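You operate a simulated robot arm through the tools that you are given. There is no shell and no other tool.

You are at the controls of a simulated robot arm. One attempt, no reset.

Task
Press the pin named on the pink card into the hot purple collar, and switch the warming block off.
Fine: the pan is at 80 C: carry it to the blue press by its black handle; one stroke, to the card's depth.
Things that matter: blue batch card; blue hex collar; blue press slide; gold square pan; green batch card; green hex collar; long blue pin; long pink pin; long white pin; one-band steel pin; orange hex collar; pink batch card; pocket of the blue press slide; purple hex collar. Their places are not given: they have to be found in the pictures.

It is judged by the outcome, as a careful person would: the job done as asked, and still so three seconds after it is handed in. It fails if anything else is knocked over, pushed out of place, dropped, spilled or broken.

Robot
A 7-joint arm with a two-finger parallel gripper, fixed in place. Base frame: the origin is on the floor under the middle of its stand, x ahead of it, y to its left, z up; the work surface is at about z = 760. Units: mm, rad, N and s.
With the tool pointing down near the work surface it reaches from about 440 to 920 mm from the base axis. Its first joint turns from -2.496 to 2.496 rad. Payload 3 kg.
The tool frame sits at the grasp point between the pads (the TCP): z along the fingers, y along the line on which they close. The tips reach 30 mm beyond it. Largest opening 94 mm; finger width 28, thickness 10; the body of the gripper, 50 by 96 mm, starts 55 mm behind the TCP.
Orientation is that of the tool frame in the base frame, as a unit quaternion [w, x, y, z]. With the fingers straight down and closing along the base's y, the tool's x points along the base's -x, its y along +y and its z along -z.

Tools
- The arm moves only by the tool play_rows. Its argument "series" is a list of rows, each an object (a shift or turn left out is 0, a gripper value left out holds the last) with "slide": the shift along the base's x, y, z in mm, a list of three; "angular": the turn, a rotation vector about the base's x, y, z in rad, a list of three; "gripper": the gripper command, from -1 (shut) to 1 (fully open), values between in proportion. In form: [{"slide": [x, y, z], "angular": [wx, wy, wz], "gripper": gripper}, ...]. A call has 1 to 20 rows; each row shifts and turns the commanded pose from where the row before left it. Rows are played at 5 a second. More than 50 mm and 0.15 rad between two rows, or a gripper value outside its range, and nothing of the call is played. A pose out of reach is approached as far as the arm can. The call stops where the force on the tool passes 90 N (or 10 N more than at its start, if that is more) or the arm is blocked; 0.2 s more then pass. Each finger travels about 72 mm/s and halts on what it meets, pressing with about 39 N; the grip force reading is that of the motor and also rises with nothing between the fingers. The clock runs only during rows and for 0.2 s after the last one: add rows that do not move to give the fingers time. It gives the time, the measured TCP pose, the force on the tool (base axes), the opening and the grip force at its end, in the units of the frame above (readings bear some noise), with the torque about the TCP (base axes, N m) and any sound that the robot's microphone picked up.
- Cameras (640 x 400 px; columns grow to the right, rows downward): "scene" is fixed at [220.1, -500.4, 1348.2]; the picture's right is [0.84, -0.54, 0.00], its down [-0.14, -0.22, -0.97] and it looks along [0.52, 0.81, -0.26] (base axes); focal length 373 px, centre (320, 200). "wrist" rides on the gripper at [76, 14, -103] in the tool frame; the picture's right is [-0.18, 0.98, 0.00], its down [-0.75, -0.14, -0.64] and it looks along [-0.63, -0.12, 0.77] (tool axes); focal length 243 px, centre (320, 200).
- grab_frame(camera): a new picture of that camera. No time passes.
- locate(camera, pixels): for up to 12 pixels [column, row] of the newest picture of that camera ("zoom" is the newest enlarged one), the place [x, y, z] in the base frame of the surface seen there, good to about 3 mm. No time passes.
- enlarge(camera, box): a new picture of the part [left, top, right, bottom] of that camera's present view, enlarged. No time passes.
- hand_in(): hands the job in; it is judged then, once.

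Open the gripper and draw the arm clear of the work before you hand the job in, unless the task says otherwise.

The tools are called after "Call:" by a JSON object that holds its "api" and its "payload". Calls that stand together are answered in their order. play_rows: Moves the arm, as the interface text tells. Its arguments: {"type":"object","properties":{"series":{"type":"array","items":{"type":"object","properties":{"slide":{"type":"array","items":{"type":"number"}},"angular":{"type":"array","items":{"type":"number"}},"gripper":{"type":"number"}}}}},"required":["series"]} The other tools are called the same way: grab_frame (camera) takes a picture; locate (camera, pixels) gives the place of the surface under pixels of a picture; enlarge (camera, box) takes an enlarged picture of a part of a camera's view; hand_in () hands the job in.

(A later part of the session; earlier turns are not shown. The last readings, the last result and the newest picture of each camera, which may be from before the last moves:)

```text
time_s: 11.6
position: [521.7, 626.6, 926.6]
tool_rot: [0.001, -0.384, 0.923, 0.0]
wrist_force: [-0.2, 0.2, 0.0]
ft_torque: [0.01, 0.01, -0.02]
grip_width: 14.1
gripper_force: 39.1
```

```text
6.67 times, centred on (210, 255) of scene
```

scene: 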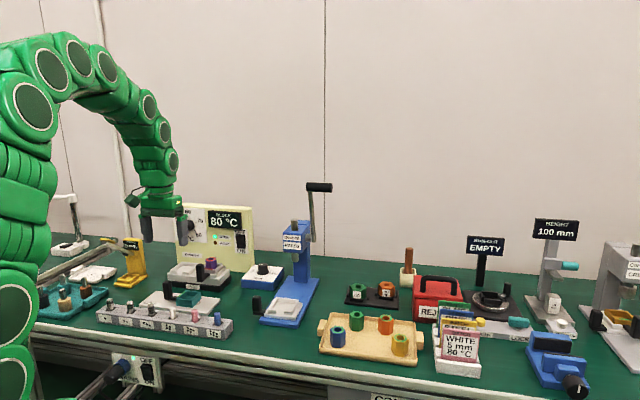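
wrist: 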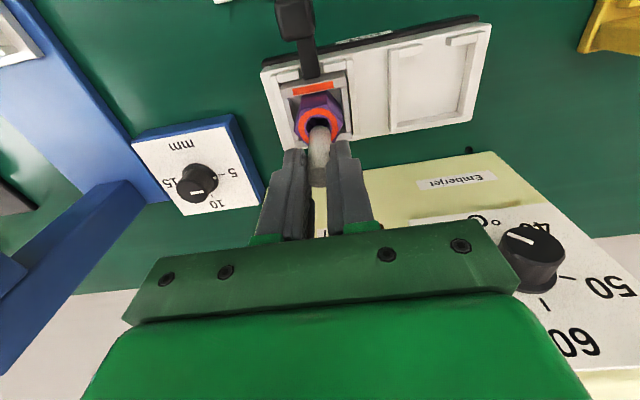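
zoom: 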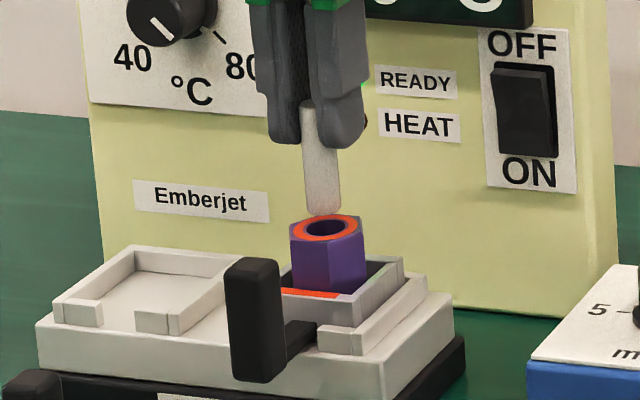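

Pin bottom is about 9 mm above the collar top now. To pin down the depth (u) offset I sample several points along the pin's near face and around the ring.

Call:
{"api": "enlarge", "payload": {"camera": "wrist", "box": [285, 90, 355, 160]}}

Call:
{"api": "locate", "payload": {"camera": "zoom", "pixels": [[320, 215], [320, 230], [320, 245], [320, 260], [320, 275], [320, 290], [310, 240], [330, 240], [300, 250], [340, 250], [315, 270], [325, 270]]}}

Call:
{"api": "locate", "payload": {"camera": "zoom", "pixels": [[310, 122], [210, 212], [408, 212], [235, 155], [390, 155], [220, 250], [405, 260], [270, 130], [350, 130], [205, 180], [415, 185], [400, 240]]}}

Call:
{"api": "enlarge", "payload": {"camera": "scene", "box": [185, 225, 235, 285]}}

Call:
{"api": "locate", "payload": {"camera": "zoom", "pixels": [[322, 205], [322, 190], [322, 175], [322, 160], [322, 150], [315, 195], [330, 195], [318, 180], [300, 228], [354, 228], [327, 217], [327, 241]]}}

```text
5.71 times, centred on (320, 125) of wrist
```

zoom: 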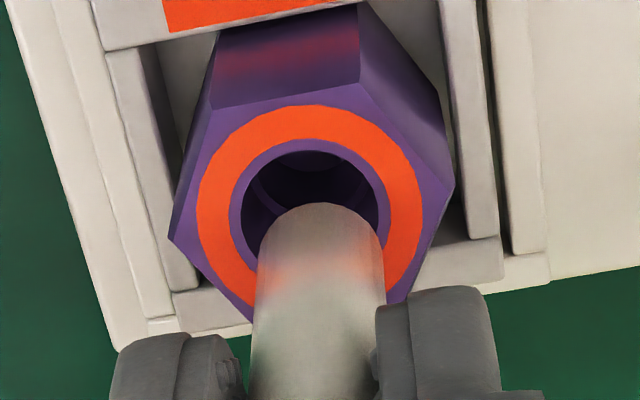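

```text
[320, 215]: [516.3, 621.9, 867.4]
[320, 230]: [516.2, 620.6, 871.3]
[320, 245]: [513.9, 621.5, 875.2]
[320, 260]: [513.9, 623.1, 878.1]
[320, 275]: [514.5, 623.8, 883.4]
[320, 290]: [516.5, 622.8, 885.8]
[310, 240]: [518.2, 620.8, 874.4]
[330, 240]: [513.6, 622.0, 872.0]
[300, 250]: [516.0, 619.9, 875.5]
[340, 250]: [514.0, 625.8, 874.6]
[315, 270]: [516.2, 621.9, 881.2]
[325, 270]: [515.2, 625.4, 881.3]
```

```text
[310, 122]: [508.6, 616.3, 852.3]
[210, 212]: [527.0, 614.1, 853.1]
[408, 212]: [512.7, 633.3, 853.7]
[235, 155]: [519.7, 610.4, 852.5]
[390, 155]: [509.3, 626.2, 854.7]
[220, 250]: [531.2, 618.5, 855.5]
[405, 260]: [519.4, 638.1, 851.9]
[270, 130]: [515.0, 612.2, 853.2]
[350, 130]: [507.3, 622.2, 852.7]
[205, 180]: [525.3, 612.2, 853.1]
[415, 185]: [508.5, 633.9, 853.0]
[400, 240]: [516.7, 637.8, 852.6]
```

```text
6.67 times, centred on (210, 255) of scene
```

zoom: 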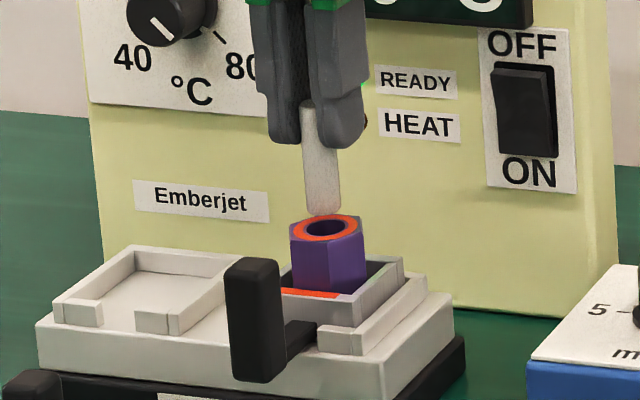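

```text
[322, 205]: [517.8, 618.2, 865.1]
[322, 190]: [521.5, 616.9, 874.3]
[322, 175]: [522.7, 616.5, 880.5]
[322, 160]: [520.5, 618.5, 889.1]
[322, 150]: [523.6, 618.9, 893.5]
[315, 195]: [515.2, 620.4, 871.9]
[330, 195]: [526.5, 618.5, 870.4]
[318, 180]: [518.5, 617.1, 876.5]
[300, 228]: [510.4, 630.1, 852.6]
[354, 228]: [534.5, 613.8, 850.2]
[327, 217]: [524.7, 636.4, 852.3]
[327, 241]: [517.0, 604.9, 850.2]
```

Averaging gives the pin axis about 3 mm too far back (u) and 1 mm too far left versus the bore. I correct by (−1.3,−2.9), lower 6 mm and look again.

Call:
{"api": "play_rows", "payload": {"series": [{"slide": [-1.3, -2.9, 0]}, {"slide": [0, 0, -6]}, {}]}}

Call:
{"api": "enlarge", "payload": {"camera": "wrist", "box": [285, 90, 355, 160]}}

Call:
{"api": "enlarge", "payload": {"camera": "scene", "box": [190, 235, 230, 275]}}

```text
time_s: 12.4
position: [519.7, 623.2, 920.0]
tool_rot: [0.0, -0.382, 0.924, 0.0]
wrist_force: [-0.7, 0.4, 0.3]
ft_torque: [-0.03, -0.01, 0.0]
grip_width: 14.1
gripper_force: 39.3
```

```text
5.71 times, centred on (320, 125) of wrist
```

zoom: 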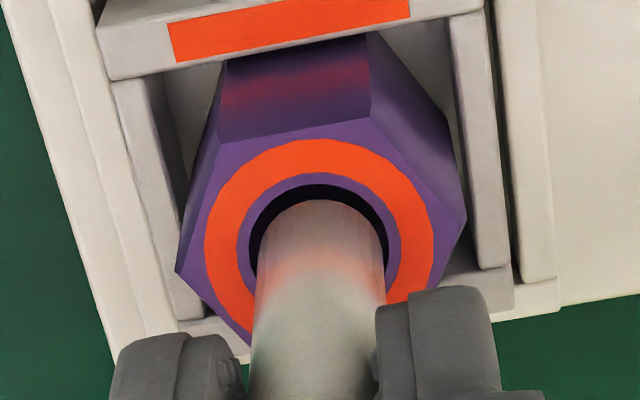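

```text
10.00 times, centred on (210, 255) of scene
```

zoom: 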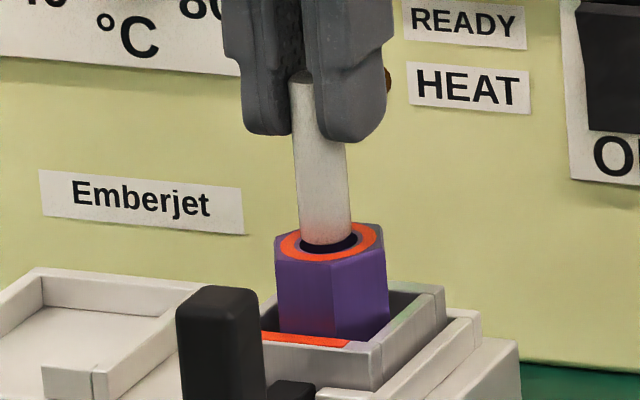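

The pin end is just above the bore and close to centred. I take a tighter zoom from both cameras to fine-check the last millimetre.

Call:
{"api": "enlarge", "payload": {"camera": "scene", "box": [200, 244, 224, 264]}}

Call:
{"api": "enlarge", "payload": {"camera": "wrist", "box": [295, 110, 345, 150]}}

```text
16.00 times, centred on (212, 254) of scene
```

zoom: 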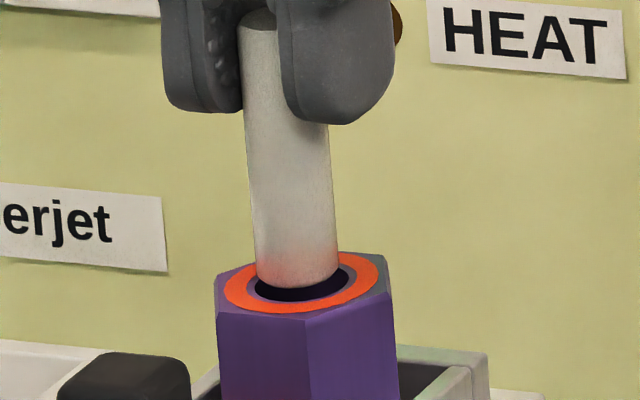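

```text
10.00 times, centred on (320, 130) of wrist
```

zoom: 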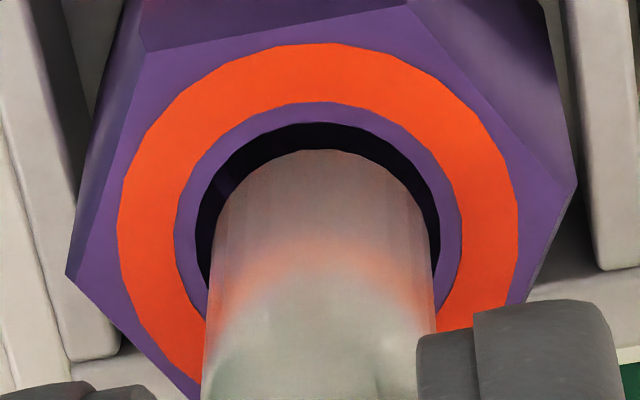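

Residual offset is well under 1 mm. I nudge −0.4 mm in v and lower slowly into the bore, watching the force.

Call:
{"api": "play_rows", "payload": {"series": [{"slide": [0.3, -0.3, -1.5]}, {"slide": [0, 0, -2]}, {"slide": [0, 0, -2]}, {"slide": [0, 0, -2]}, {}]}}

Call:
{"api": "enlarge", "payload": {"camera": "wrist", "box": [285, 100, 355, 170]}}

Call:
{"api": "enlarge", "payload": {"camera": "scene", "box": [200, 244, 224, 264]}}

```text
time_s: 13.6
position: [520.9, 623.9, 913.1]
tool_rot: [0.0, -0.383, 0.924, 0.0]
wrist_force: [0.2, 0.2, -0.5]
ft_torque: [0.01, 0.01, -0.03]
grip_width: 14.2
gripper_force: 38.9
```

```text
5.71 times, centred on (320, 135) of wrist
```

zoom: 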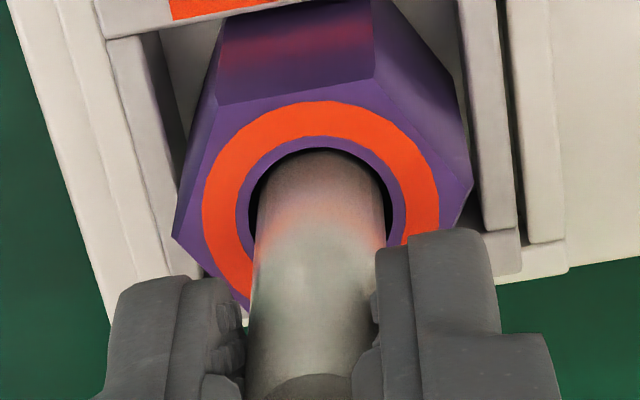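

```text
16.00 times, centred on (212, 254) of scene
```

zoom: 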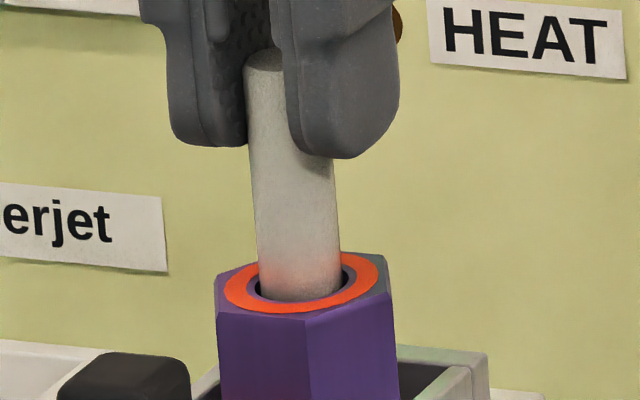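

The pin end is inside the bore with no contact force. I keep lowering gently to find where it seats.

Call:
{"api": "play_rows", "payload": {"series": [{"slide": [0, 0, -1.5]}, {"slide": [0, 0, -1.5]}, {"slide": [0, 0, -1]}, {}]}}

Call:
{"api": "enlarge", "payload": {"camera": "scene", "box": [200, 244, 224, 264]}}

Call:
{"api": "enlarge", "payload": {"camera": "wrist", "box": [285, 100, 355, 170]}}

```text
time_s: 14.6
position: [521.5, 623.0, 909.6]
tool_rot: [0.0, -0.383, 0.924, 0.0]
wrist_force: [0.4, 0.0, -1.5]
ft_torque: [-0.01, 0.0, -0.01]
grip_width: 14.2
gripper_force: 38.8
```

```text
16.00 times, centred on (212, 254) of scene
```

zoom: 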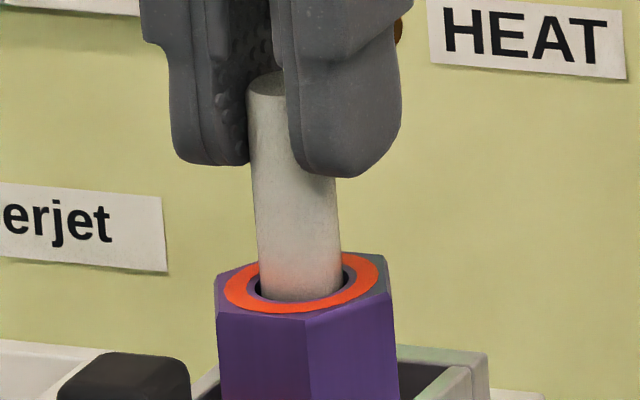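

```text
5.71 times, centred on (320, 135) of wrist
```

zoom: 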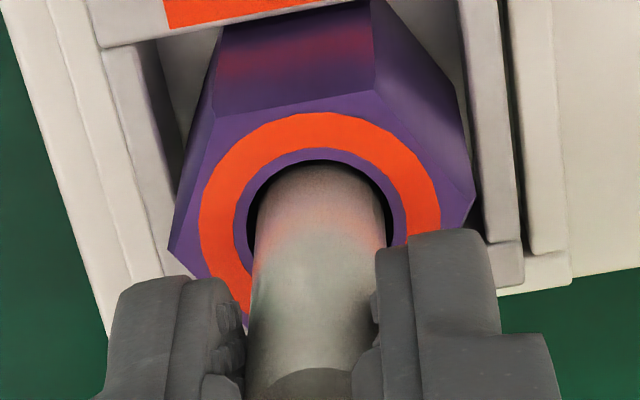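

Still no meaningful force and the pin moves with the gripper. I continue down another 5 mm.

Call:
{"api": "play_rows", "payload": {"series": [{"slide": [0, 0, -1.5]}, {"slide": [0, 0, -1.5]}, {"slide": [0, 0, -1]}, {"slide": [0, 0, -1]}, {}]}}

Call:
{"api": "enlarge", "payload": {"camera": "scene", "box": [200, 244, 224, 264]}}

```text
time_s: 15.8
position: [522.2, 624.8, 904.7]
tool_rot: [0.0, -0.383, 0.924, 0.0]
wrist_force: [-0.3, 0.1, -0.1]
ft_torque: [0.02, -0.02, 0.01]
grip_width: 14.2
gripper_force: 38.8
```

```text
16.00 times, centred on (212, 254) of scene
```

zoom: 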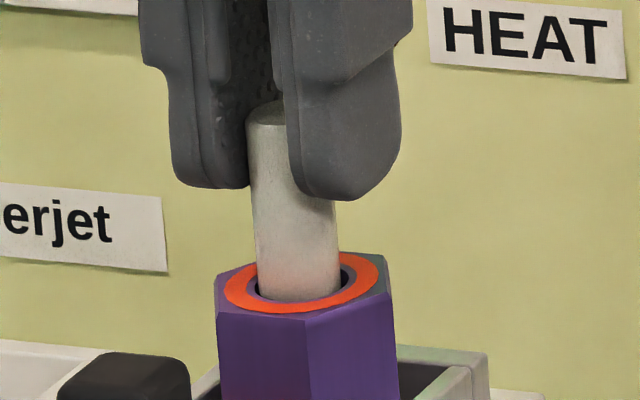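

Pin now about 12 mm into the collar with no force. Another few millimetres down.

Call:
{"api": "play_rows", "payload": {"series": [{"slide": [0, 0, -1.5]}, {"slide": [0, 0, -1.5]}, {"slide": [0, 0, -1]}, {}]}}

Call:
{"api": "enlarge", "payload": {"camera": "scene", "box": [200, 244, 224, 264]}}

```text
time_s: 16.8
position: [521.9, 624.5, 901.3]
tool_rot: [0.002, -0.383, 0.924, 0.001]
wrist_force: [1.1, 1.4, 24.3]
ft_torque: [0.14, -0.11, 0.01]
grip_width: 14.6
gripper_force: 39.3
```

```text
16.00 times, centred on (212, 254) of scene
```

zoom: 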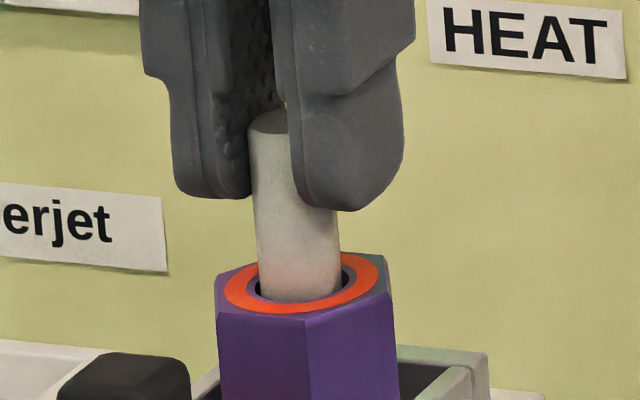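

Contact: 24 N upward, so the pin has bottomed on the collar's ledge about 14 mm in. I ease off slightly, open the fingers and back straight up.

Call:
{"api": "play_rows", "payload": {"series": [{"slide": [0, 0, 0.7]}, {"gripper": -0.3}, {"gripper": -0.1}, {}, {"slide": [0, 0, 15]}, {"slide": [0, 0, 25]}, {"slide": [0, 0, 25]}, {}]}}

Call:
{"api": "grab_frame", "payload": {"camera": "wrist"}}

Call:
{"api": "enlarge", "payload": {"camera": "scene", "box": [185, 235, 245, 285]}}

Call:
{"api": "locate", "payload": {"camera": "zoom", "pixels": [[265, 120], [265, 130], [275, 120], [255, 120], [265, 112], [268, 150], [268, 180], [265, 116], [262, 124], [270, 124], [260, 118], [270, 118]]}}

```text
time_s: 18.6
position: [521.4, 623.3, 965.0]
tool_rot: [0.0, -0.383, 0.924, 0.0]
wrist_force: [0.3, 0.2, -0.1]
ft_torque: [-0.01, 0.0, 0.01]
grip_width: 42.3
gripper_force: 0.1
```

```text
taken
```

wrist: 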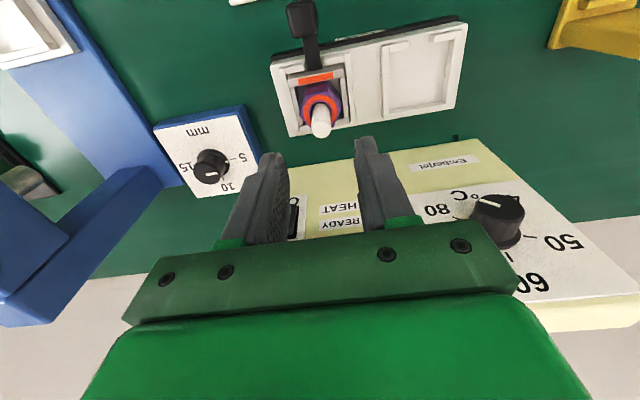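

```text
8.00 times, centred on (215, 260) of scene
```

zoom: 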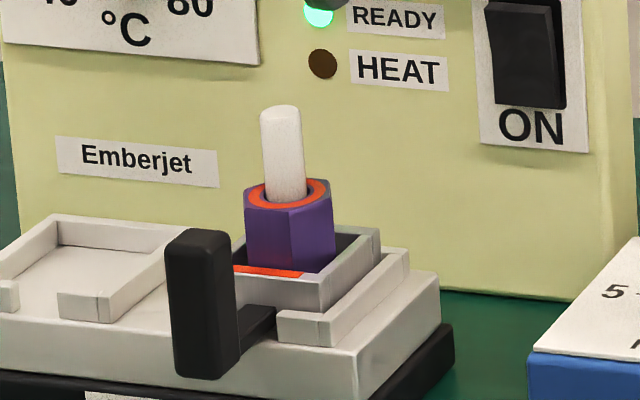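

```text
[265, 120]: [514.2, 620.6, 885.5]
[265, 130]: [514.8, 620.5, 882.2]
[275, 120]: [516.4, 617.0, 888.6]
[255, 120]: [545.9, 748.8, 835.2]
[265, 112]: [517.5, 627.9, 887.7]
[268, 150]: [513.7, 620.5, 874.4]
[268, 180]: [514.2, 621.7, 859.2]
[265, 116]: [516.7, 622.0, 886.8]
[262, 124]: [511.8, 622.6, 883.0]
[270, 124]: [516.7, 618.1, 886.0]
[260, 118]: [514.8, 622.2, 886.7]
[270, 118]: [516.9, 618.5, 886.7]
```

The white pin stands in the collar, its top at z≈889. Now I move back over the pan handle (about u=739.5, v=75) and look down at it.

Call:
{"api": "play_rows", "payload": {"series": [{"slide": [-25.8, -23.7, 0]}, {"slide": [-25.8, -23.7, 0]}, {"slide": [0, 0, -25]}, {"slide": [0, 0, -25]}, {}]}}

Call:
{"api": "grab_frame", "payload": {"camera": "wrist"}}

Call:
{"api": "enlarge", "payload": {"camera": "wrist", "box": [270, 90, 370, 190]}}

Call:
{"api": "enlarge", "payload": {"camera": "scene", "box": [160, 220, 240, 300]}}

```text
time_s: 19.8
position: [469.5, 575.2, 913.7]
tool_rot: [0.0, -0.383, 0.924, 0.0]
wrist_force: [0.0, -0.1, 1.0]
ft_torque: [-0.01, -0.02, 0.0]
grip_width: 42.3
gripper_force: 0.0
```

```text
taken
```

wrist: 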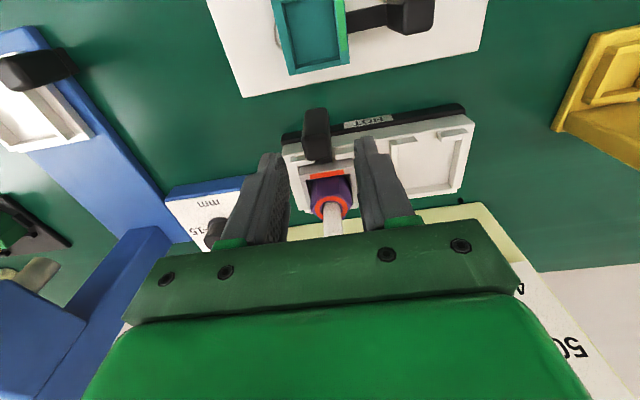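

```text
4.00 times, centred on (320, 140) of wrist
```

zoom: 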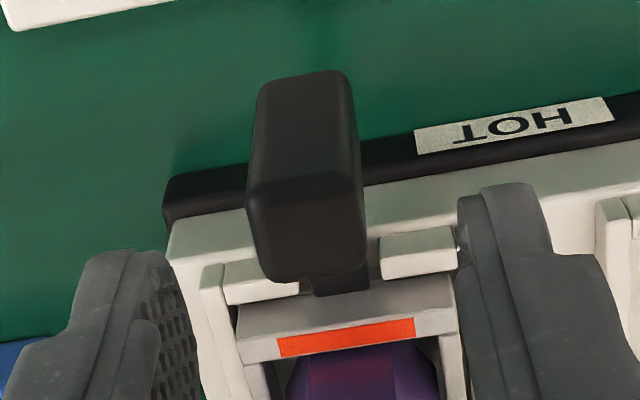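

```text
5.00 times, centred on (200, 260) of scene
```

zoom: 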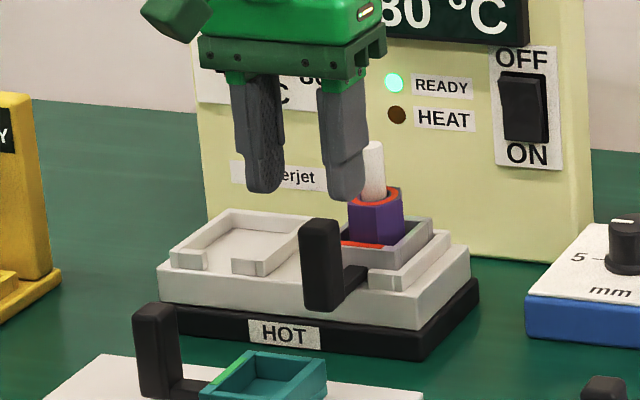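

The wrist view puts the handle top centre near zoom (306,228); the scene view suggests a slightly different offset, so I sample the handle surfaces from both cameras.

Call:
{"api": "enlarge", "payload": {"camera": "wrist", "box": [290, 100, 340, 170]}}

Call:
{"api": "locate", "payload": {"camera": "zoom", "pixels": [[290, 230], [240, 235], [340, 220], [250, 290], [350, 270], [300, 290], [300, 260], [260, 250], [330, 250], [280, 100], [270, 150], [310, 130]]}}

Call:
{"api": "enlarge", "payload": {"camera": "scene", "box": [180, 250, 220, 290]}}

Call:
{"api": "locate", "payload": {"camera": "zoom", "pixels": [[270, 120], [290, 120], [310, 120], [330, 120], [350, 120], [280, 200], [300, 200], [330, 200], [300, 90], [320, 90], [290, 260], [340, 250]]}}

```text
5.71 times, centred on (315, 135) of wrist
```

zoom: 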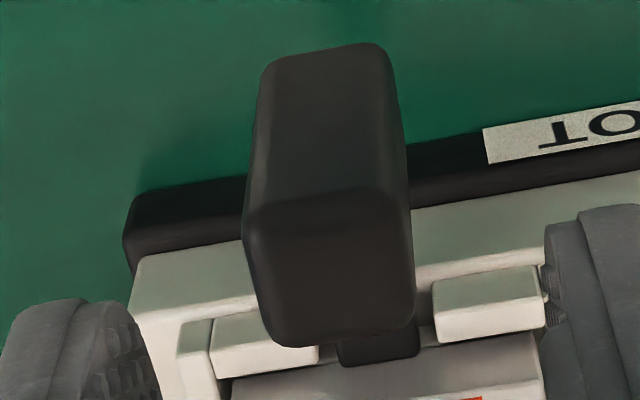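

```text
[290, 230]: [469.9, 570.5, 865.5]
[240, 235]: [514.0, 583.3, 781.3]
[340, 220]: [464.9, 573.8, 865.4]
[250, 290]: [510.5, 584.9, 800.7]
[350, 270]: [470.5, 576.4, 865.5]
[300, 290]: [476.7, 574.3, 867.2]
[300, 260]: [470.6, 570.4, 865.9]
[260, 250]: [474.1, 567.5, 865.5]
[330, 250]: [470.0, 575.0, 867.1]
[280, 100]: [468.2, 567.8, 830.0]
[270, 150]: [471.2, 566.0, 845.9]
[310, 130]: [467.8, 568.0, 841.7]
```

```text
10.00 times, centred on (200, 270) of scene
```

zoom: 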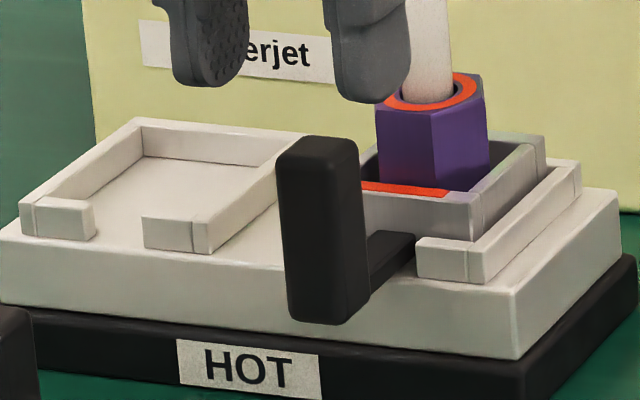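

```text
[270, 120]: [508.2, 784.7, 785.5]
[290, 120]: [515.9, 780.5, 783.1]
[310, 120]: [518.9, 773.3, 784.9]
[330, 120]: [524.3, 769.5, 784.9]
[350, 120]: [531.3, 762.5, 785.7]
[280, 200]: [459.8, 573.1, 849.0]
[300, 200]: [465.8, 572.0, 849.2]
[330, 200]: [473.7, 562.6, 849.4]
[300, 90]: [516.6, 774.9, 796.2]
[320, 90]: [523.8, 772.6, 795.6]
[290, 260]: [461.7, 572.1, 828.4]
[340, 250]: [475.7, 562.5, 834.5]
```

Handle centre is about u≈741, v≈71.5 (x≈473, y≈574.5). I shift slightly, lower to TCP z≈843 around the black handle, and check before closing.

Call:
{"api": "play_rows", "payload": {"series": [{"slide": [3.9, -0.6, 0]}, {"slide": [0, 0, -25]}, {"slide": [0, 0, -25]}, {"slide": [0, 0, -20.7]}, {}]}}

Call:
{"api": "enlarge", "payload": {"camera": "wrist", "box": [260, 90, 380, 230]}}

Call:
{"api": "enlarge", "payload": {"camera": "scene", "box": [170, 240, 230, 300]}}

```text
time_s: 21.0
position: [474.0, 575.5, 844.0]
tool_rot: [-0.002, -0.383, 0.924, -0.001]
wrist_force: [-0.7, 0.0, -0.6]
ft_torque: [-0.01, 0.03, -0.03]
grip_width: 42.4
gripper_force: 0.1
```

```text
2.86 times, centred on (320, 160) of wrist
```

zoom: 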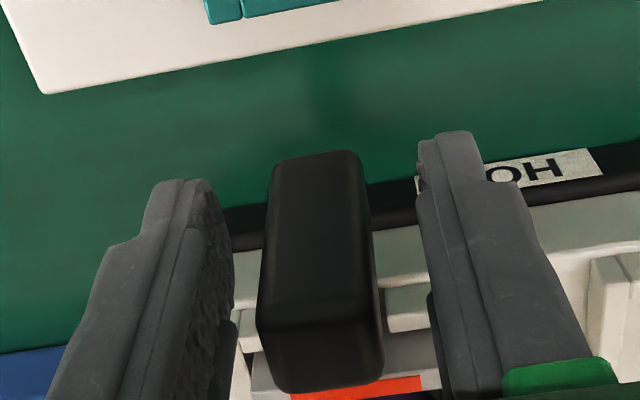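

```text
6.67 times, centred on (200, 270) of scene
```

zoom: 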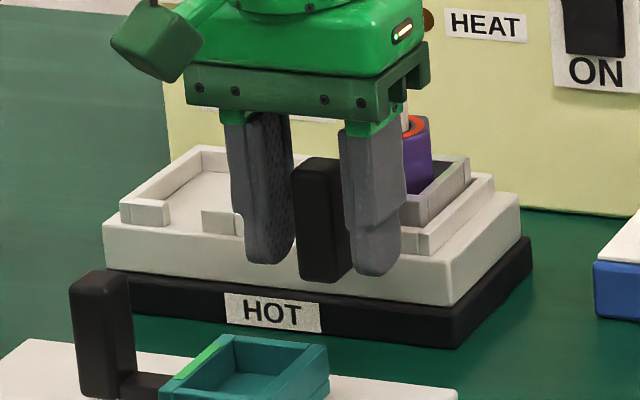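

The handle sits between the fingers but about 2.5 mm nearer the −v finger (gaps 29 vs 54 px). I shift to centre on it and then close.

Call:
{"api": "play_rows", "payload": {"series": [{"slide": [1.7, -1.7, 0]}, {}, {"gripper": -1}, {}, {}, {}]}}

Call:
{"api": "enlarge", "payload": {"camera": "wrist", "box": [260, 90, 380, 230]}}

Call:
{"api": "enlarge", "payload": {"camera": "scene", "box": [170, 240, 230, 300]}}

```text
time_s: 22.4
position: [476.2, 573.8, 843.7]
tool_rot: [0.0, -0.382, 0.924, 0.0]
wrist_force: [1.7, 0.3, -0.1]
ft_torque: [0.01, -0.05, -0.15]
grip_width: 23.2
gripper_force: 39.3
```

```text
2.86 times, centred on (320, 160) of wrist
```

zoom: 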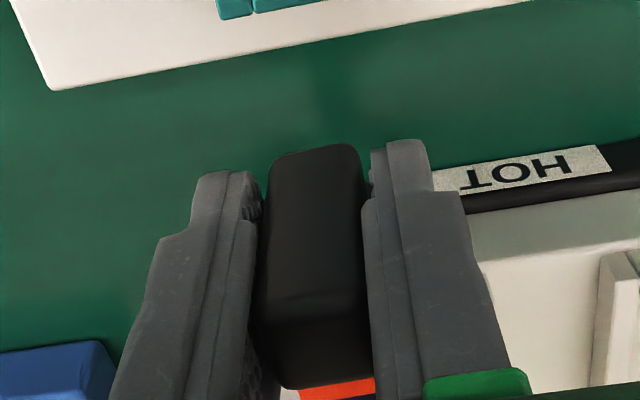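

```text
6.67 times, centred on (200, 270) of scene
```

zoom: 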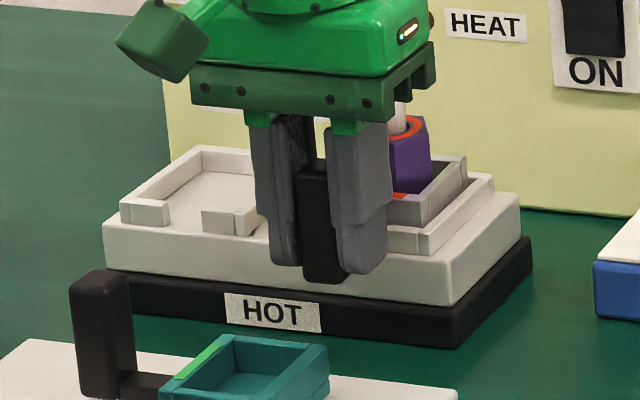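

Handle gripped (23 mm, 39 N). I lift in gentle steps to z≈893 and check the pan stays level with the pin standing.

Call:
{"api": "play_rows", "payload": {"series": [{"slide": [0, 0, 4]}, {"slide": [0, 0, 10]}, {"slide": [0, 0, 18]}, {"slide": [0, 0, 14]}, {"slide": [0, 0, 4]}]}}

Call:
{"api": "enlarge", "payload": {"camera": "scene", "box": [160, 220, 240, 300]}}

Call:
{"api": "enlarge", "payload": {"camera": "wrist", "box": [260, 90, 380, 230]}}

```text
time_s: 23.6
position: [476.5, 574.5, 894.0]
tool_rot: [0.0, -0.383, 0.924, 0.001]
wrist_force: [0.3, 0.1, -2.9]
ft_torque: [-0.13, 0.11, 0.02]
grip_width: 23.3
gripper_force: 38.6
```

```text
5.00 times, centred on (200, 260) of scene
```

zoom: 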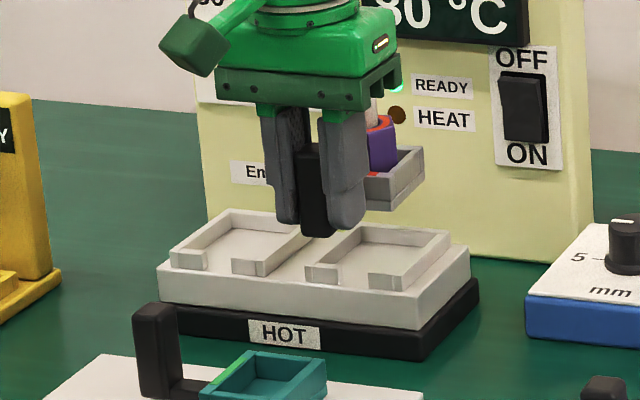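

```text
2.86 times, centred on (320, 160) of wrist
```

zoom: 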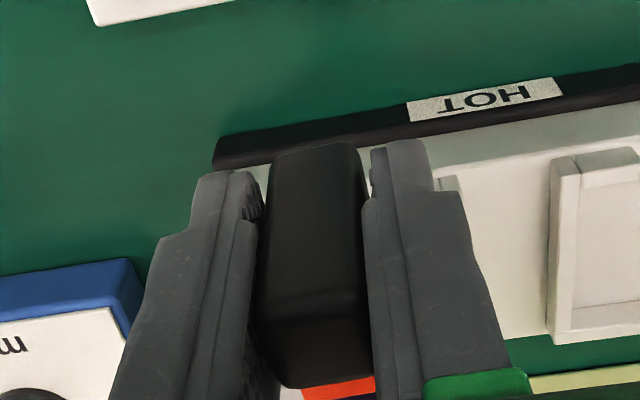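

The pan is lifted cleanly and level, 3 N load. I carry it in one smooth ramped move to above the slide pocket.

Call:
{"api": "play_rows", "payload": {"series": [{"slide": [3.7, -9.3, 0]}, {"slide": [7.5, -18.6, 0]}, {"slide": [13.1, -32.5, 0]}, {"slide": [14.9, -37.1, 0]}, {"slide": [14.9, -37.1, 0]}, {"slide": [14.9, -37.1, 0]}, {"slide": [14.9, -37.1, 0]}, {"slide": [13.1, -32.5, 0]}, {"slide": [9.3, -23.2, 0]}, {"slide": [5.6, -13.9, -10]}, {"slide": [1.8, -4.4, -15]}, {"slide": [0, 0, -15]}, {}]}}

Call:
{"api": "grab_frame", "payload": {"camera": "wrist"}}

Call:
{"api": "enlarge", "payload": {"camera": "scene", "box": [245, 250, 335, 340]}}

Call:
{"api": "enlarge", "payload": {"camera": "wrist", "box": [260, 90, 380, 230]}}

```text
time_s: 26.4
position: [589.4, 290.7, 854.9]
tool_rot: [0.0, -0.383, 0.924, 0.0]
wrist_force: [0.0, -0.8, -3.1]
ft_torque: [-0.1, 0.08, 0.03]
grip_width: 23.0
gripper_force: 38.3
```

```text
taken
```

wrist: 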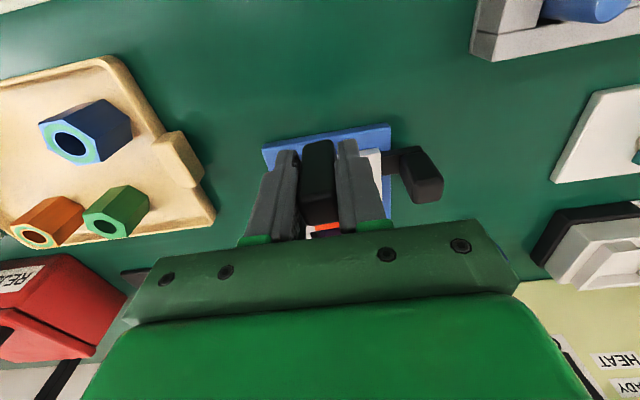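

```text
4.44 times, centred on (290, 295) of scene
```

zoom: 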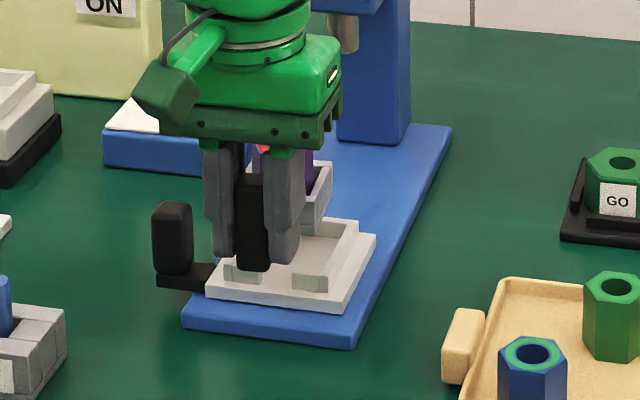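

```text
2.86 times, centred on (320, 160) of wrist
```

zoom: 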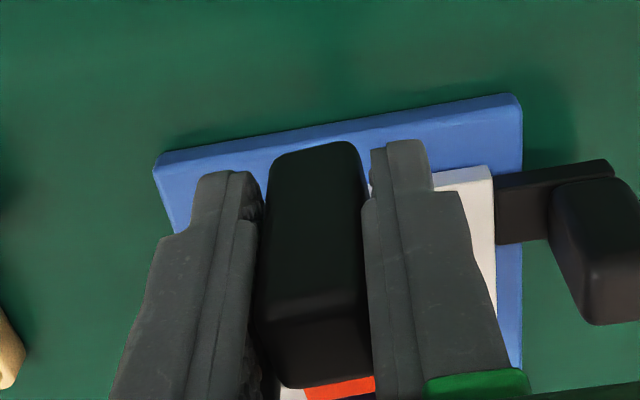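

The pan hovers over the slide, handle lined up with the pocket gap laterally. I sample pan and pocket wall points in the scene zoom to check the front-back alignment.

Call:
{"api": "enlarge", "payload": {"camera": "scene", "box": [272, 272, 322, 322]}}

Call:
{"api": "enlarge", "payload": {"camera": "wrist", "box": [290, 140, 400, 240]}}

```text
8.00 times, centred on (297, 297) of scene
```

zoom: 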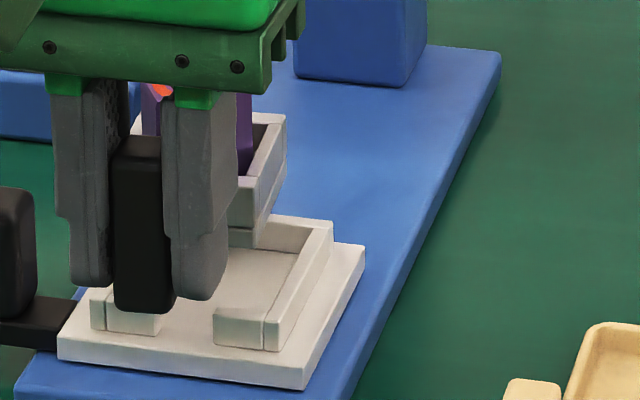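

```text
4.00 times, centred on (345, 190) of wrist
```

zoom: 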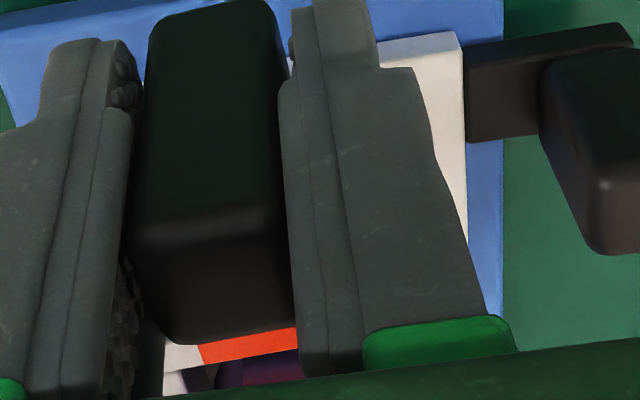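

Call:
{"api": "enlarge", "payload": {"camera": "scene", "box": [272, 272, 322, 322]}}

Call:
{"api": "locate", "payload": {"camera": "zoom", "pixels": [[250, 184], [256, 190], [262, 178], [270, 160], [278, 140], [284, 122], [270, 119], [284, 117], [245, 190], [250, 210], [280, 160], [262, 210]]}}

Call:
{"api": "locate", "payload": {"camera": "zoom", "pixels": [[240, 330], [272, 335], [280, 330], [300, 295], [315, 265], [328, 238], [300, 224], [326, 227], [240, 310], [275, 316], [225, 320], [260, 300]]}}

```text
8.00 times, centred on (297, 297) of scene
```

zoom: 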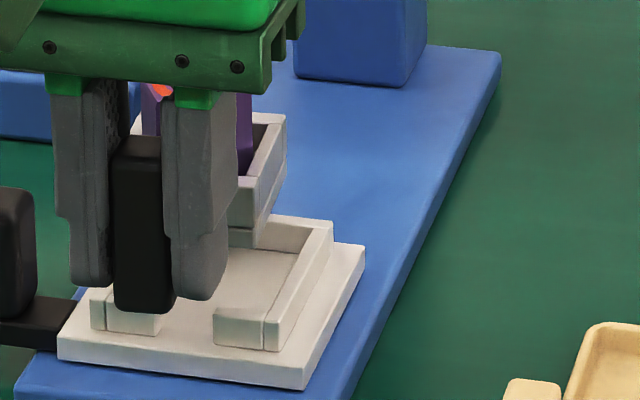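

```text
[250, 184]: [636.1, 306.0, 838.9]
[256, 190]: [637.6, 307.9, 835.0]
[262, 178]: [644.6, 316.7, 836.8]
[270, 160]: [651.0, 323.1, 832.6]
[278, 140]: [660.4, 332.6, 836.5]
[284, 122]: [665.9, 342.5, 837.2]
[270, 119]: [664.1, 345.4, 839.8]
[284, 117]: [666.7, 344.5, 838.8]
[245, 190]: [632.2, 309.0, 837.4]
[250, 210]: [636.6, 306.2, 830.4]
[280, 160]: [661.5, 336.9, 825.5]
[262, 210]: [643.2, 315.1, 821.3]
```

```text
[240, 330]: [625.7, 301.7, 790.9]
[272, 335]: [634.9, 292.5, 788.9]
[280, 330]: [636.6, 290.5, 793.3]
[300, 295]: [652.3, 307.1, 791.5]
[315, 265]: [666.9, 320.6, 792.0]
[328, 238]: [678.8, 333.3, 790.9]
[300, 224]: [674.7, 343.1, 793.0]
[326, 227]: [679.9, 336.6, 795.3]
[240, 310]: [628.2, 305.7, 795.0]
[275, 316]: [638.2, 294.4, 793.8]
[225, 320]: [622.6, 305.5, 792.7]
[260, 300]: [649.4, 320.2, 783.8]
```

Comparing pan (front u≈666) with pocket (front face u≈656) shows about 1 mm too far back; laterally fine. I correct slightly and lower until just inside the pocket walls, checking force.

Call:
{"api": "play_rows", "payload": {"series": [{"slide": [-1.1, -0.7, -8]}, {"slide": [0, 0, -8]}, {"slide": [0, 0, -5]}, {"slide": [0, 0, -2]}]}}

Call:
{"api": "enlarge", "payload": {"camera": "scene", "box": [272, 272, 322, 322]}}

```text
time_s: 27.4
position: [587.6, 290.1, 833.1]
tool_rot: [0.001, -0.383, 0.924, 0.001]
wrist_force: [1.4, -2.4, 19.5]
ft_torque: [0.82, -0.19, 0.03]
grip_width: 23.7
gripper_force: 38.9
```

```text
8.00 times, centred on (297, 297) of scene
```

zoom: 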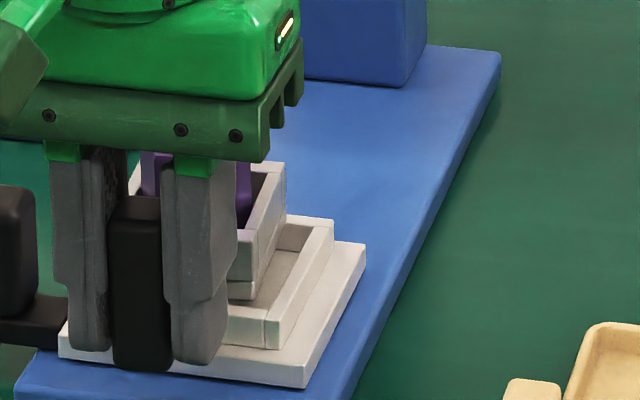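

Contact at z≈833 with torque showing the pan's front-left corner has touched a pocket wall. I back up 2 mm, shift about 1.5 mm right (−v) and slightly back, and try again gently.

Call:
{"api": "play_rows", "payload": {"series": [{"slide": [0, 0, 2.5]}, {"slide": [1.6, -0.6, 0]}, {"slide": [0, 0, -2.5]}, {"slide": [0, 0, -1.5]}]}}

Call:
{"api": "enlarge", "payload": {"camera": "scene", "box": [272, 272, 322, 322]}}

```text
time_s: 28.4
position: [589.5, 289.5, 831.5]
tool_rot: [0.001, -0.382, 0.924, 0.0]
wrist_force: [0.5, -3.6, 19.6]
ft_torque: [0.85, -0.11, 0.02]
grip_width: 23.9
gripper_force: 39.2
```

```text
8.00 times, centred on (297, 297) of scene
```

zoom: 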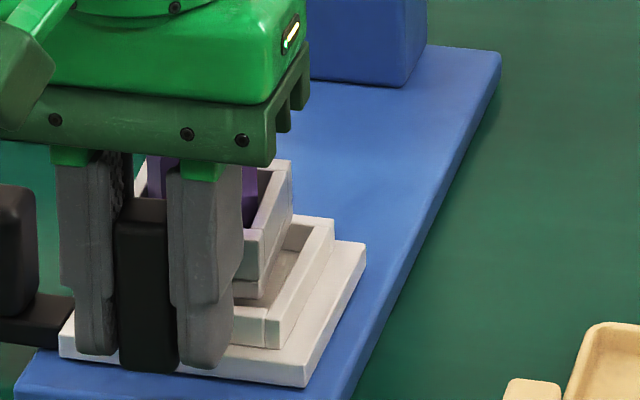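

Still touching at the front-left. I look closely at the wrist view and a wider scene zoom to see what the pan corner meets.

Call:
{"api": "enlarge", "payload": {"camera": "wrist", "box": [290, 130, 400, 250]}}

Call:
{"api": "enlarge", "payload": {"camera": "scene", "box": [265, 285, 315, 325]}}

```text
3.33 times, centred on (345, 190) of wrist
```

zoom: 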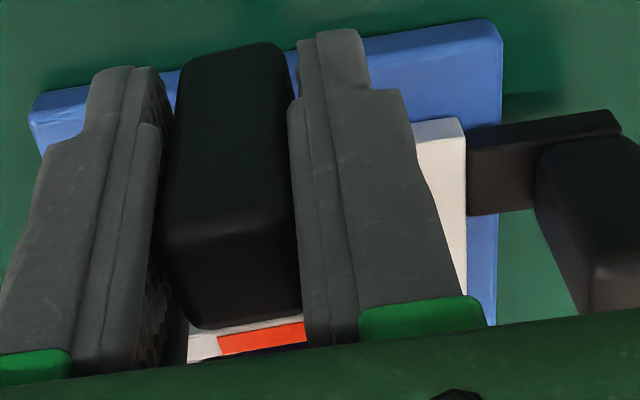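

```text
10.00 times, centred on (290, 305) of scene
```

zoom: 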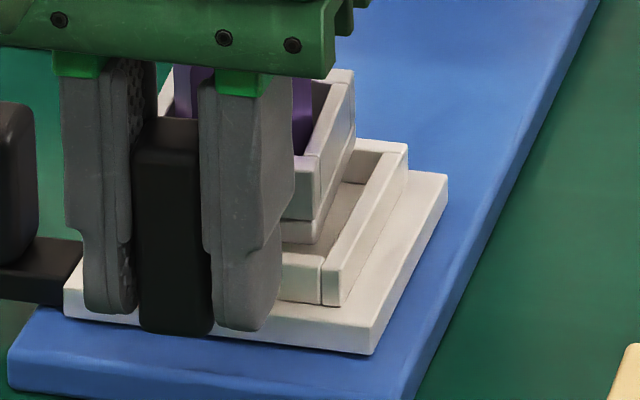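

I zoom tighter on the pan/pocket right side to compare their edge directions and gaps.

Call:
{"api": "enlarge", "payload": {"camera": "scene", "box": [280, 288, 308, 318]}}

Call:
{"api": "locate", "payload": {"camera": "zoom", "pixels": [[330, 200], [345, 160], [360, 120], [300, 240], [340, 330], [370, 270], [400, 210], [430, 150], [320, 280], [290, 260], [420, 330], [460, 240]]}}

```text
13.33 times, centred on (294, 303) of scene
```

zoom: 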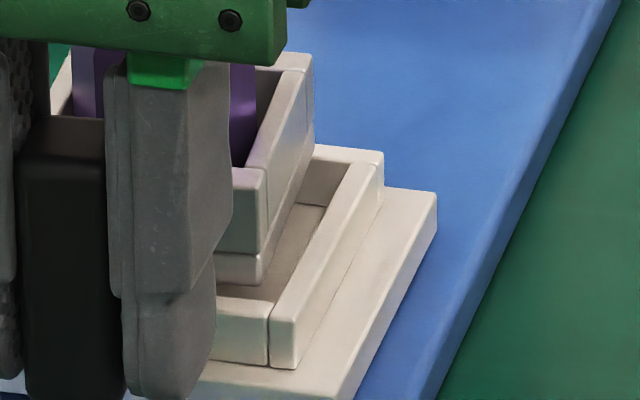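

```text
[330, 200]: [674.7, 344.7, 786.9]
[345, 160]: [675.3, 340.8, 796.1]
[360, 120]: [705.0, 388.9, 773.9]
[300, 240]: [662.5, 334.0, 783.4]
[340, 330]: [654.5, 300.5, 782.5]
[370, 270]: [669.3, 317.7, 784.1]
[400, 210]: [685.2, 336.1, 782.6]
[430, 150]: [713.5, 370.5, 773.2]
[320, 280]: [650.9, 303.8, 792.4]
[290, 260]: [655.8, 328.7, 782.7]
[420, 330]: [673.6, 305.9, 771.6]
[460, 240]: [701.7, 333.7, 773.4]
```

The pan looks yawed a few degrees counter-clockwise relative to the pocket (its edge slopes −2.6 vs −1.65 in the zoom). I measure the orange strip's direction in a tight wrist zoom to get the angle.

Call:
{"api": "enlarge", "payload": {"camera": "wrist", "box": [300, 215, 350, 245]}}

Call:
{"api": "enlarge", "payload": {"camera": "wrist", "box": [290, 140, 340, 235]}}

```text
12.80 times, centred on (325, 230) of wrist
```

zoom: 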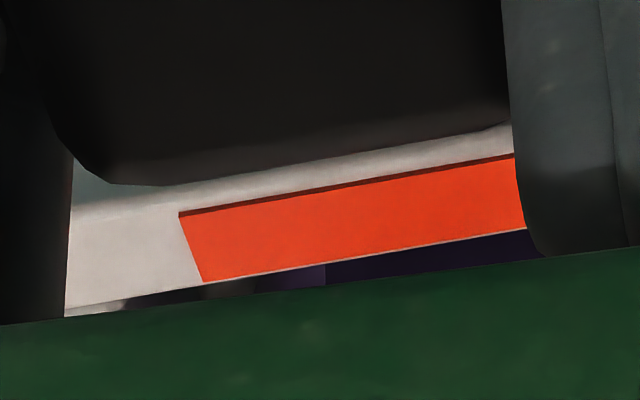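

```text
4.21 times, centred on (315, 188) of wrist
```

zoom: 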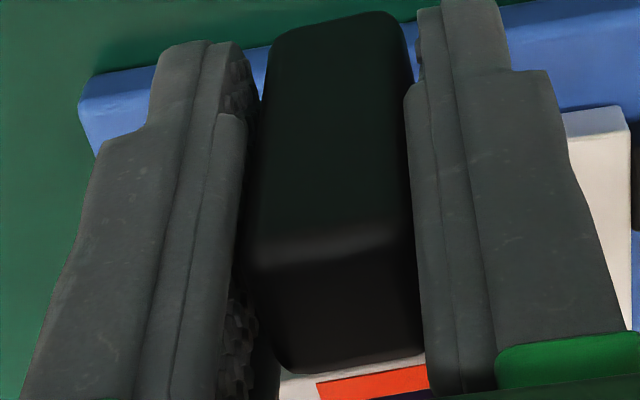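

The strip's slope indicates the pan sits about 3.4° counter-clockwise of the tool while the press is square to the tool. I lift 9 mm, turn the tool −3.4° and shift so the pan's centre stays over the pocket.

Call:
{"api": "play_rows", "payload": {"series": [{"slide": [0, 0, 9]}, {"slide": [-2.8, 1.4, 0], "angular": [0, 0, -0.059]}, {}]}}

Call:
{"api": "enlarge", "payload": {"camera": "wrist", "box": [300, 215, 350, 245]}}

Call:
{"api": "enlarge", "payload": {"camera": "scene", "box": [280, 282, 308, 312]}}

Call:
{"api": "locate", "payload": {"camera": "zoom", "pixels": [[262, 200], [270, 190], [280, 170], [290, 140], [300, 120], [250, 200], [245, 230], [275, 200], [300, 390], [330, 330], [360, 280], [375, 250]]}}

```text
time_s: 29.2
position: [586.6, 291.1, 839.9]
tool_rot: [0.0, -0.354, 0.935, 0.0]
wrist_force: [-0.8, 0.2, -1.9]
ft_torque: [-0.13, 0.13, 0.0]
grip_width: 23.7
gripper_force: 38.9
```

```text
12.80 times, centred on (325, 230) of wrist
```

zoom: 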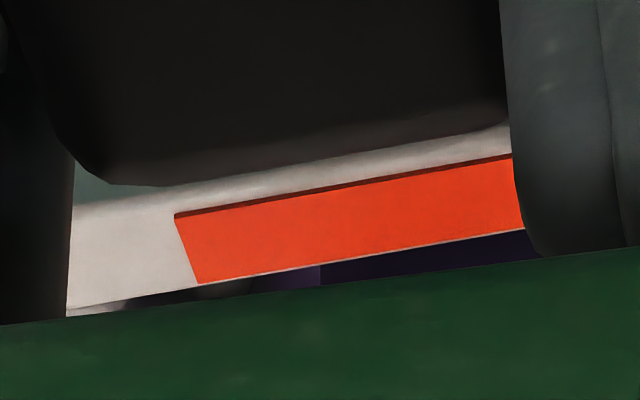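

```text
13.33 times, centred on (294, 297) of scene
```

zoom: 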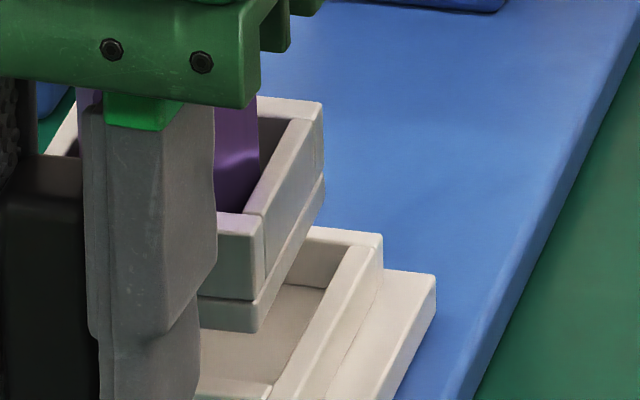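

```text
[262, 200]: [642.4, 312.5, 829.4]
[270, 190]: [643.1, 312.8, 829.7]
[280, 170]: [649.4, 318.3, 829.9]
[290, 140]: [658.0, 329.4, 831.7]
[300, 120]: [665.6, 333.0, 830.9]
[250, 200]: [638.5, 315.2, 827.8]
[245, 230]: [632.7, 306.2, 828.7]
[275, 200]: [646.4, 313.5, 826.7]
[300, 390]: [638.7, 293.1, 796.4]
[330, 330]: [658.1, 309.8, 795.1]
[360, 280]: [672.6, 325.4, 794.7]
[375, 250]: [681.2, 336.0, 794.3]
```

Now the pan's edges run parallel to the pocket's (−1.83 vs −1.8) and gaps look balanced. I lower into the pocket, checking force.

Call:
{"api": "play_rows", "payload": {"series": [{"slide": [0, 0, -6]}, {"slide": [0, 0, -3]}, {"slide": [0, 0, -2]}]}}

Call:
{"api": "enlarge", "payload": {"camera": "scene", "box": [272, 282, 312, 322]}}

```text
time_s: 30.0
position: [585.8, 291.4, 828.1]
tool_rot: [0.0, -0.355, 0.935, -0.001]
wrist_force: [-0.1, 0.3, -2.8]
ft_torque: [-0.1, 0.13, 0.02]
grip_width: 23.5
gripper_force: 38.7
```

```text
10.00 times, centred on (292, 302) of scene
```

zoom: 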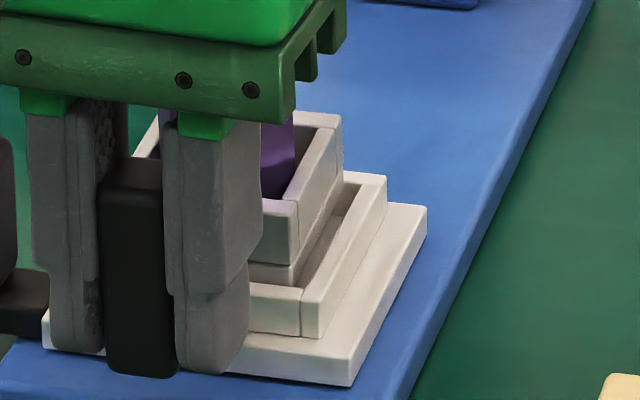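

No contact now; the pan is entering the pocket. I continue lowering until it seats.

Call:
{"api": "play_rows", "payload": {"series": [{"slide": [0, 0, -3]}, {"slide": [0, 0, -2]}, {"slide": [0, 0, -1.5]}]}}

Call:
{"api": "enlarge", "payload": {"camera": "scene", "box": [272, 282, 312, 322]}}

```text
time_s: 30.8
position: [585.6, 290.2, 821.9]
tool_rot: [-0.001, -0.355, 0.935, 0.0]
wrist_force: [0.5, 0.0, -3.4]
ft_torque: [-0.08, 0.12, -0.02]
grip_width: 23.4
gripper_force: 38.6
```

```text
10.00 times, centred on (292, 302) of scene
```

zoom: 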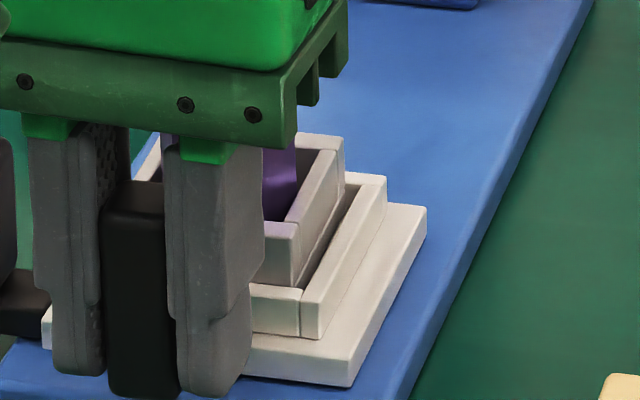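

Pan is between the walls with no side load. A bit further down to seat it.

Call:
{"api": "play_rows", "payload": {"series": [{"slide": [0, 0, -1.5]}, {"slide": [0, 0, -1]}]}}

```text
time_s: 31.4
position: [586.9, 290.7, 819.1]
tool_rot: [0.0, -0.355, 0.935, 0.0]
wrist_force: [-0.6, 0.7, -2.4]
ft_torque: [-0.13, 0.11, -0.01]
grip_width: 23.8
gripper_force: 39.4
```

Still only the weight on the sensor; a little lower in 1 mm steps.

Call:
{"api": "play_rows", "payload": {"series": [{"slide": [0, 0, -1]}, {"slide": [0, 0, -1]}]}}

Call:
{"api": "enlarge", "payload": {"camera": "scene", "box": [272, 282, 312, 322]}}

```text
time_s: 32.0
position: [588.2, 291.3, 818.8]
tool_rot: [0.001, -0.355, 0.935, 0.001]
wrist_force: [1.4, -2.0, 19.2]
ft_torque: [0.78, -0.33, 0.02]
grip_width: 23.7
gripper_force: 39.2
```

```text
10.00 times, centred on (292, 302) of scene
```

zoom: 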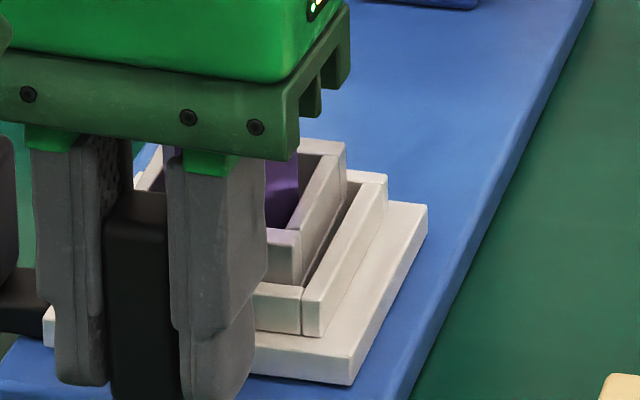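

Seated: 19 N at z≈818.8. I ease off, open the fingers and rise clear of the handle.

Call:
{"api": "play_rows", "payload": {"series": [{"slide": [0, 0, 0.8], "gripper": -0.35}, {"gripper": -0.1}, {}, {"slide": [0, 0, 12]}, {"slide": [0, 0, 25]}, {"slide": [0, 0, 25]}]}}

Call:
{"api": "enlarge", "payload": {"camera": "scene", "box": [250, 240, 330, 330]}}

Call:
{"api": "enlarge", "payload": {"camera": "wrist", "box": [240, 90, 400, 230]}}

```text
time_s: 33.4
position: [585.7, 290.6, 880.5]
tool_rot: [0.0, -0.356, 0.935, 0.0]
wrist_force: [-0.8, -0.7, 0.5]
ft_torque: [0.03, -0.02, -0.01]
grip_width: 42.2
gripper_force: 0.1
```

```text
4.44 times, centred on (290, 285) of scene
```

zoom: 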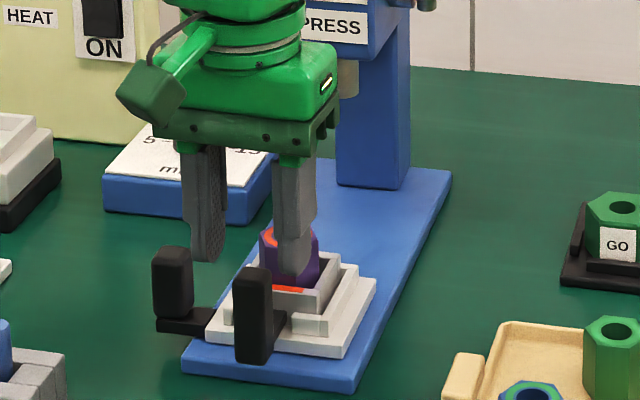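

```text
2.86 times, centred on (320, 160) of wrist
```

zoom: 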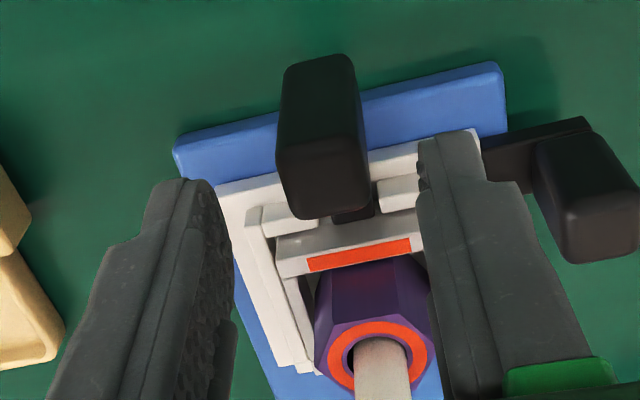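

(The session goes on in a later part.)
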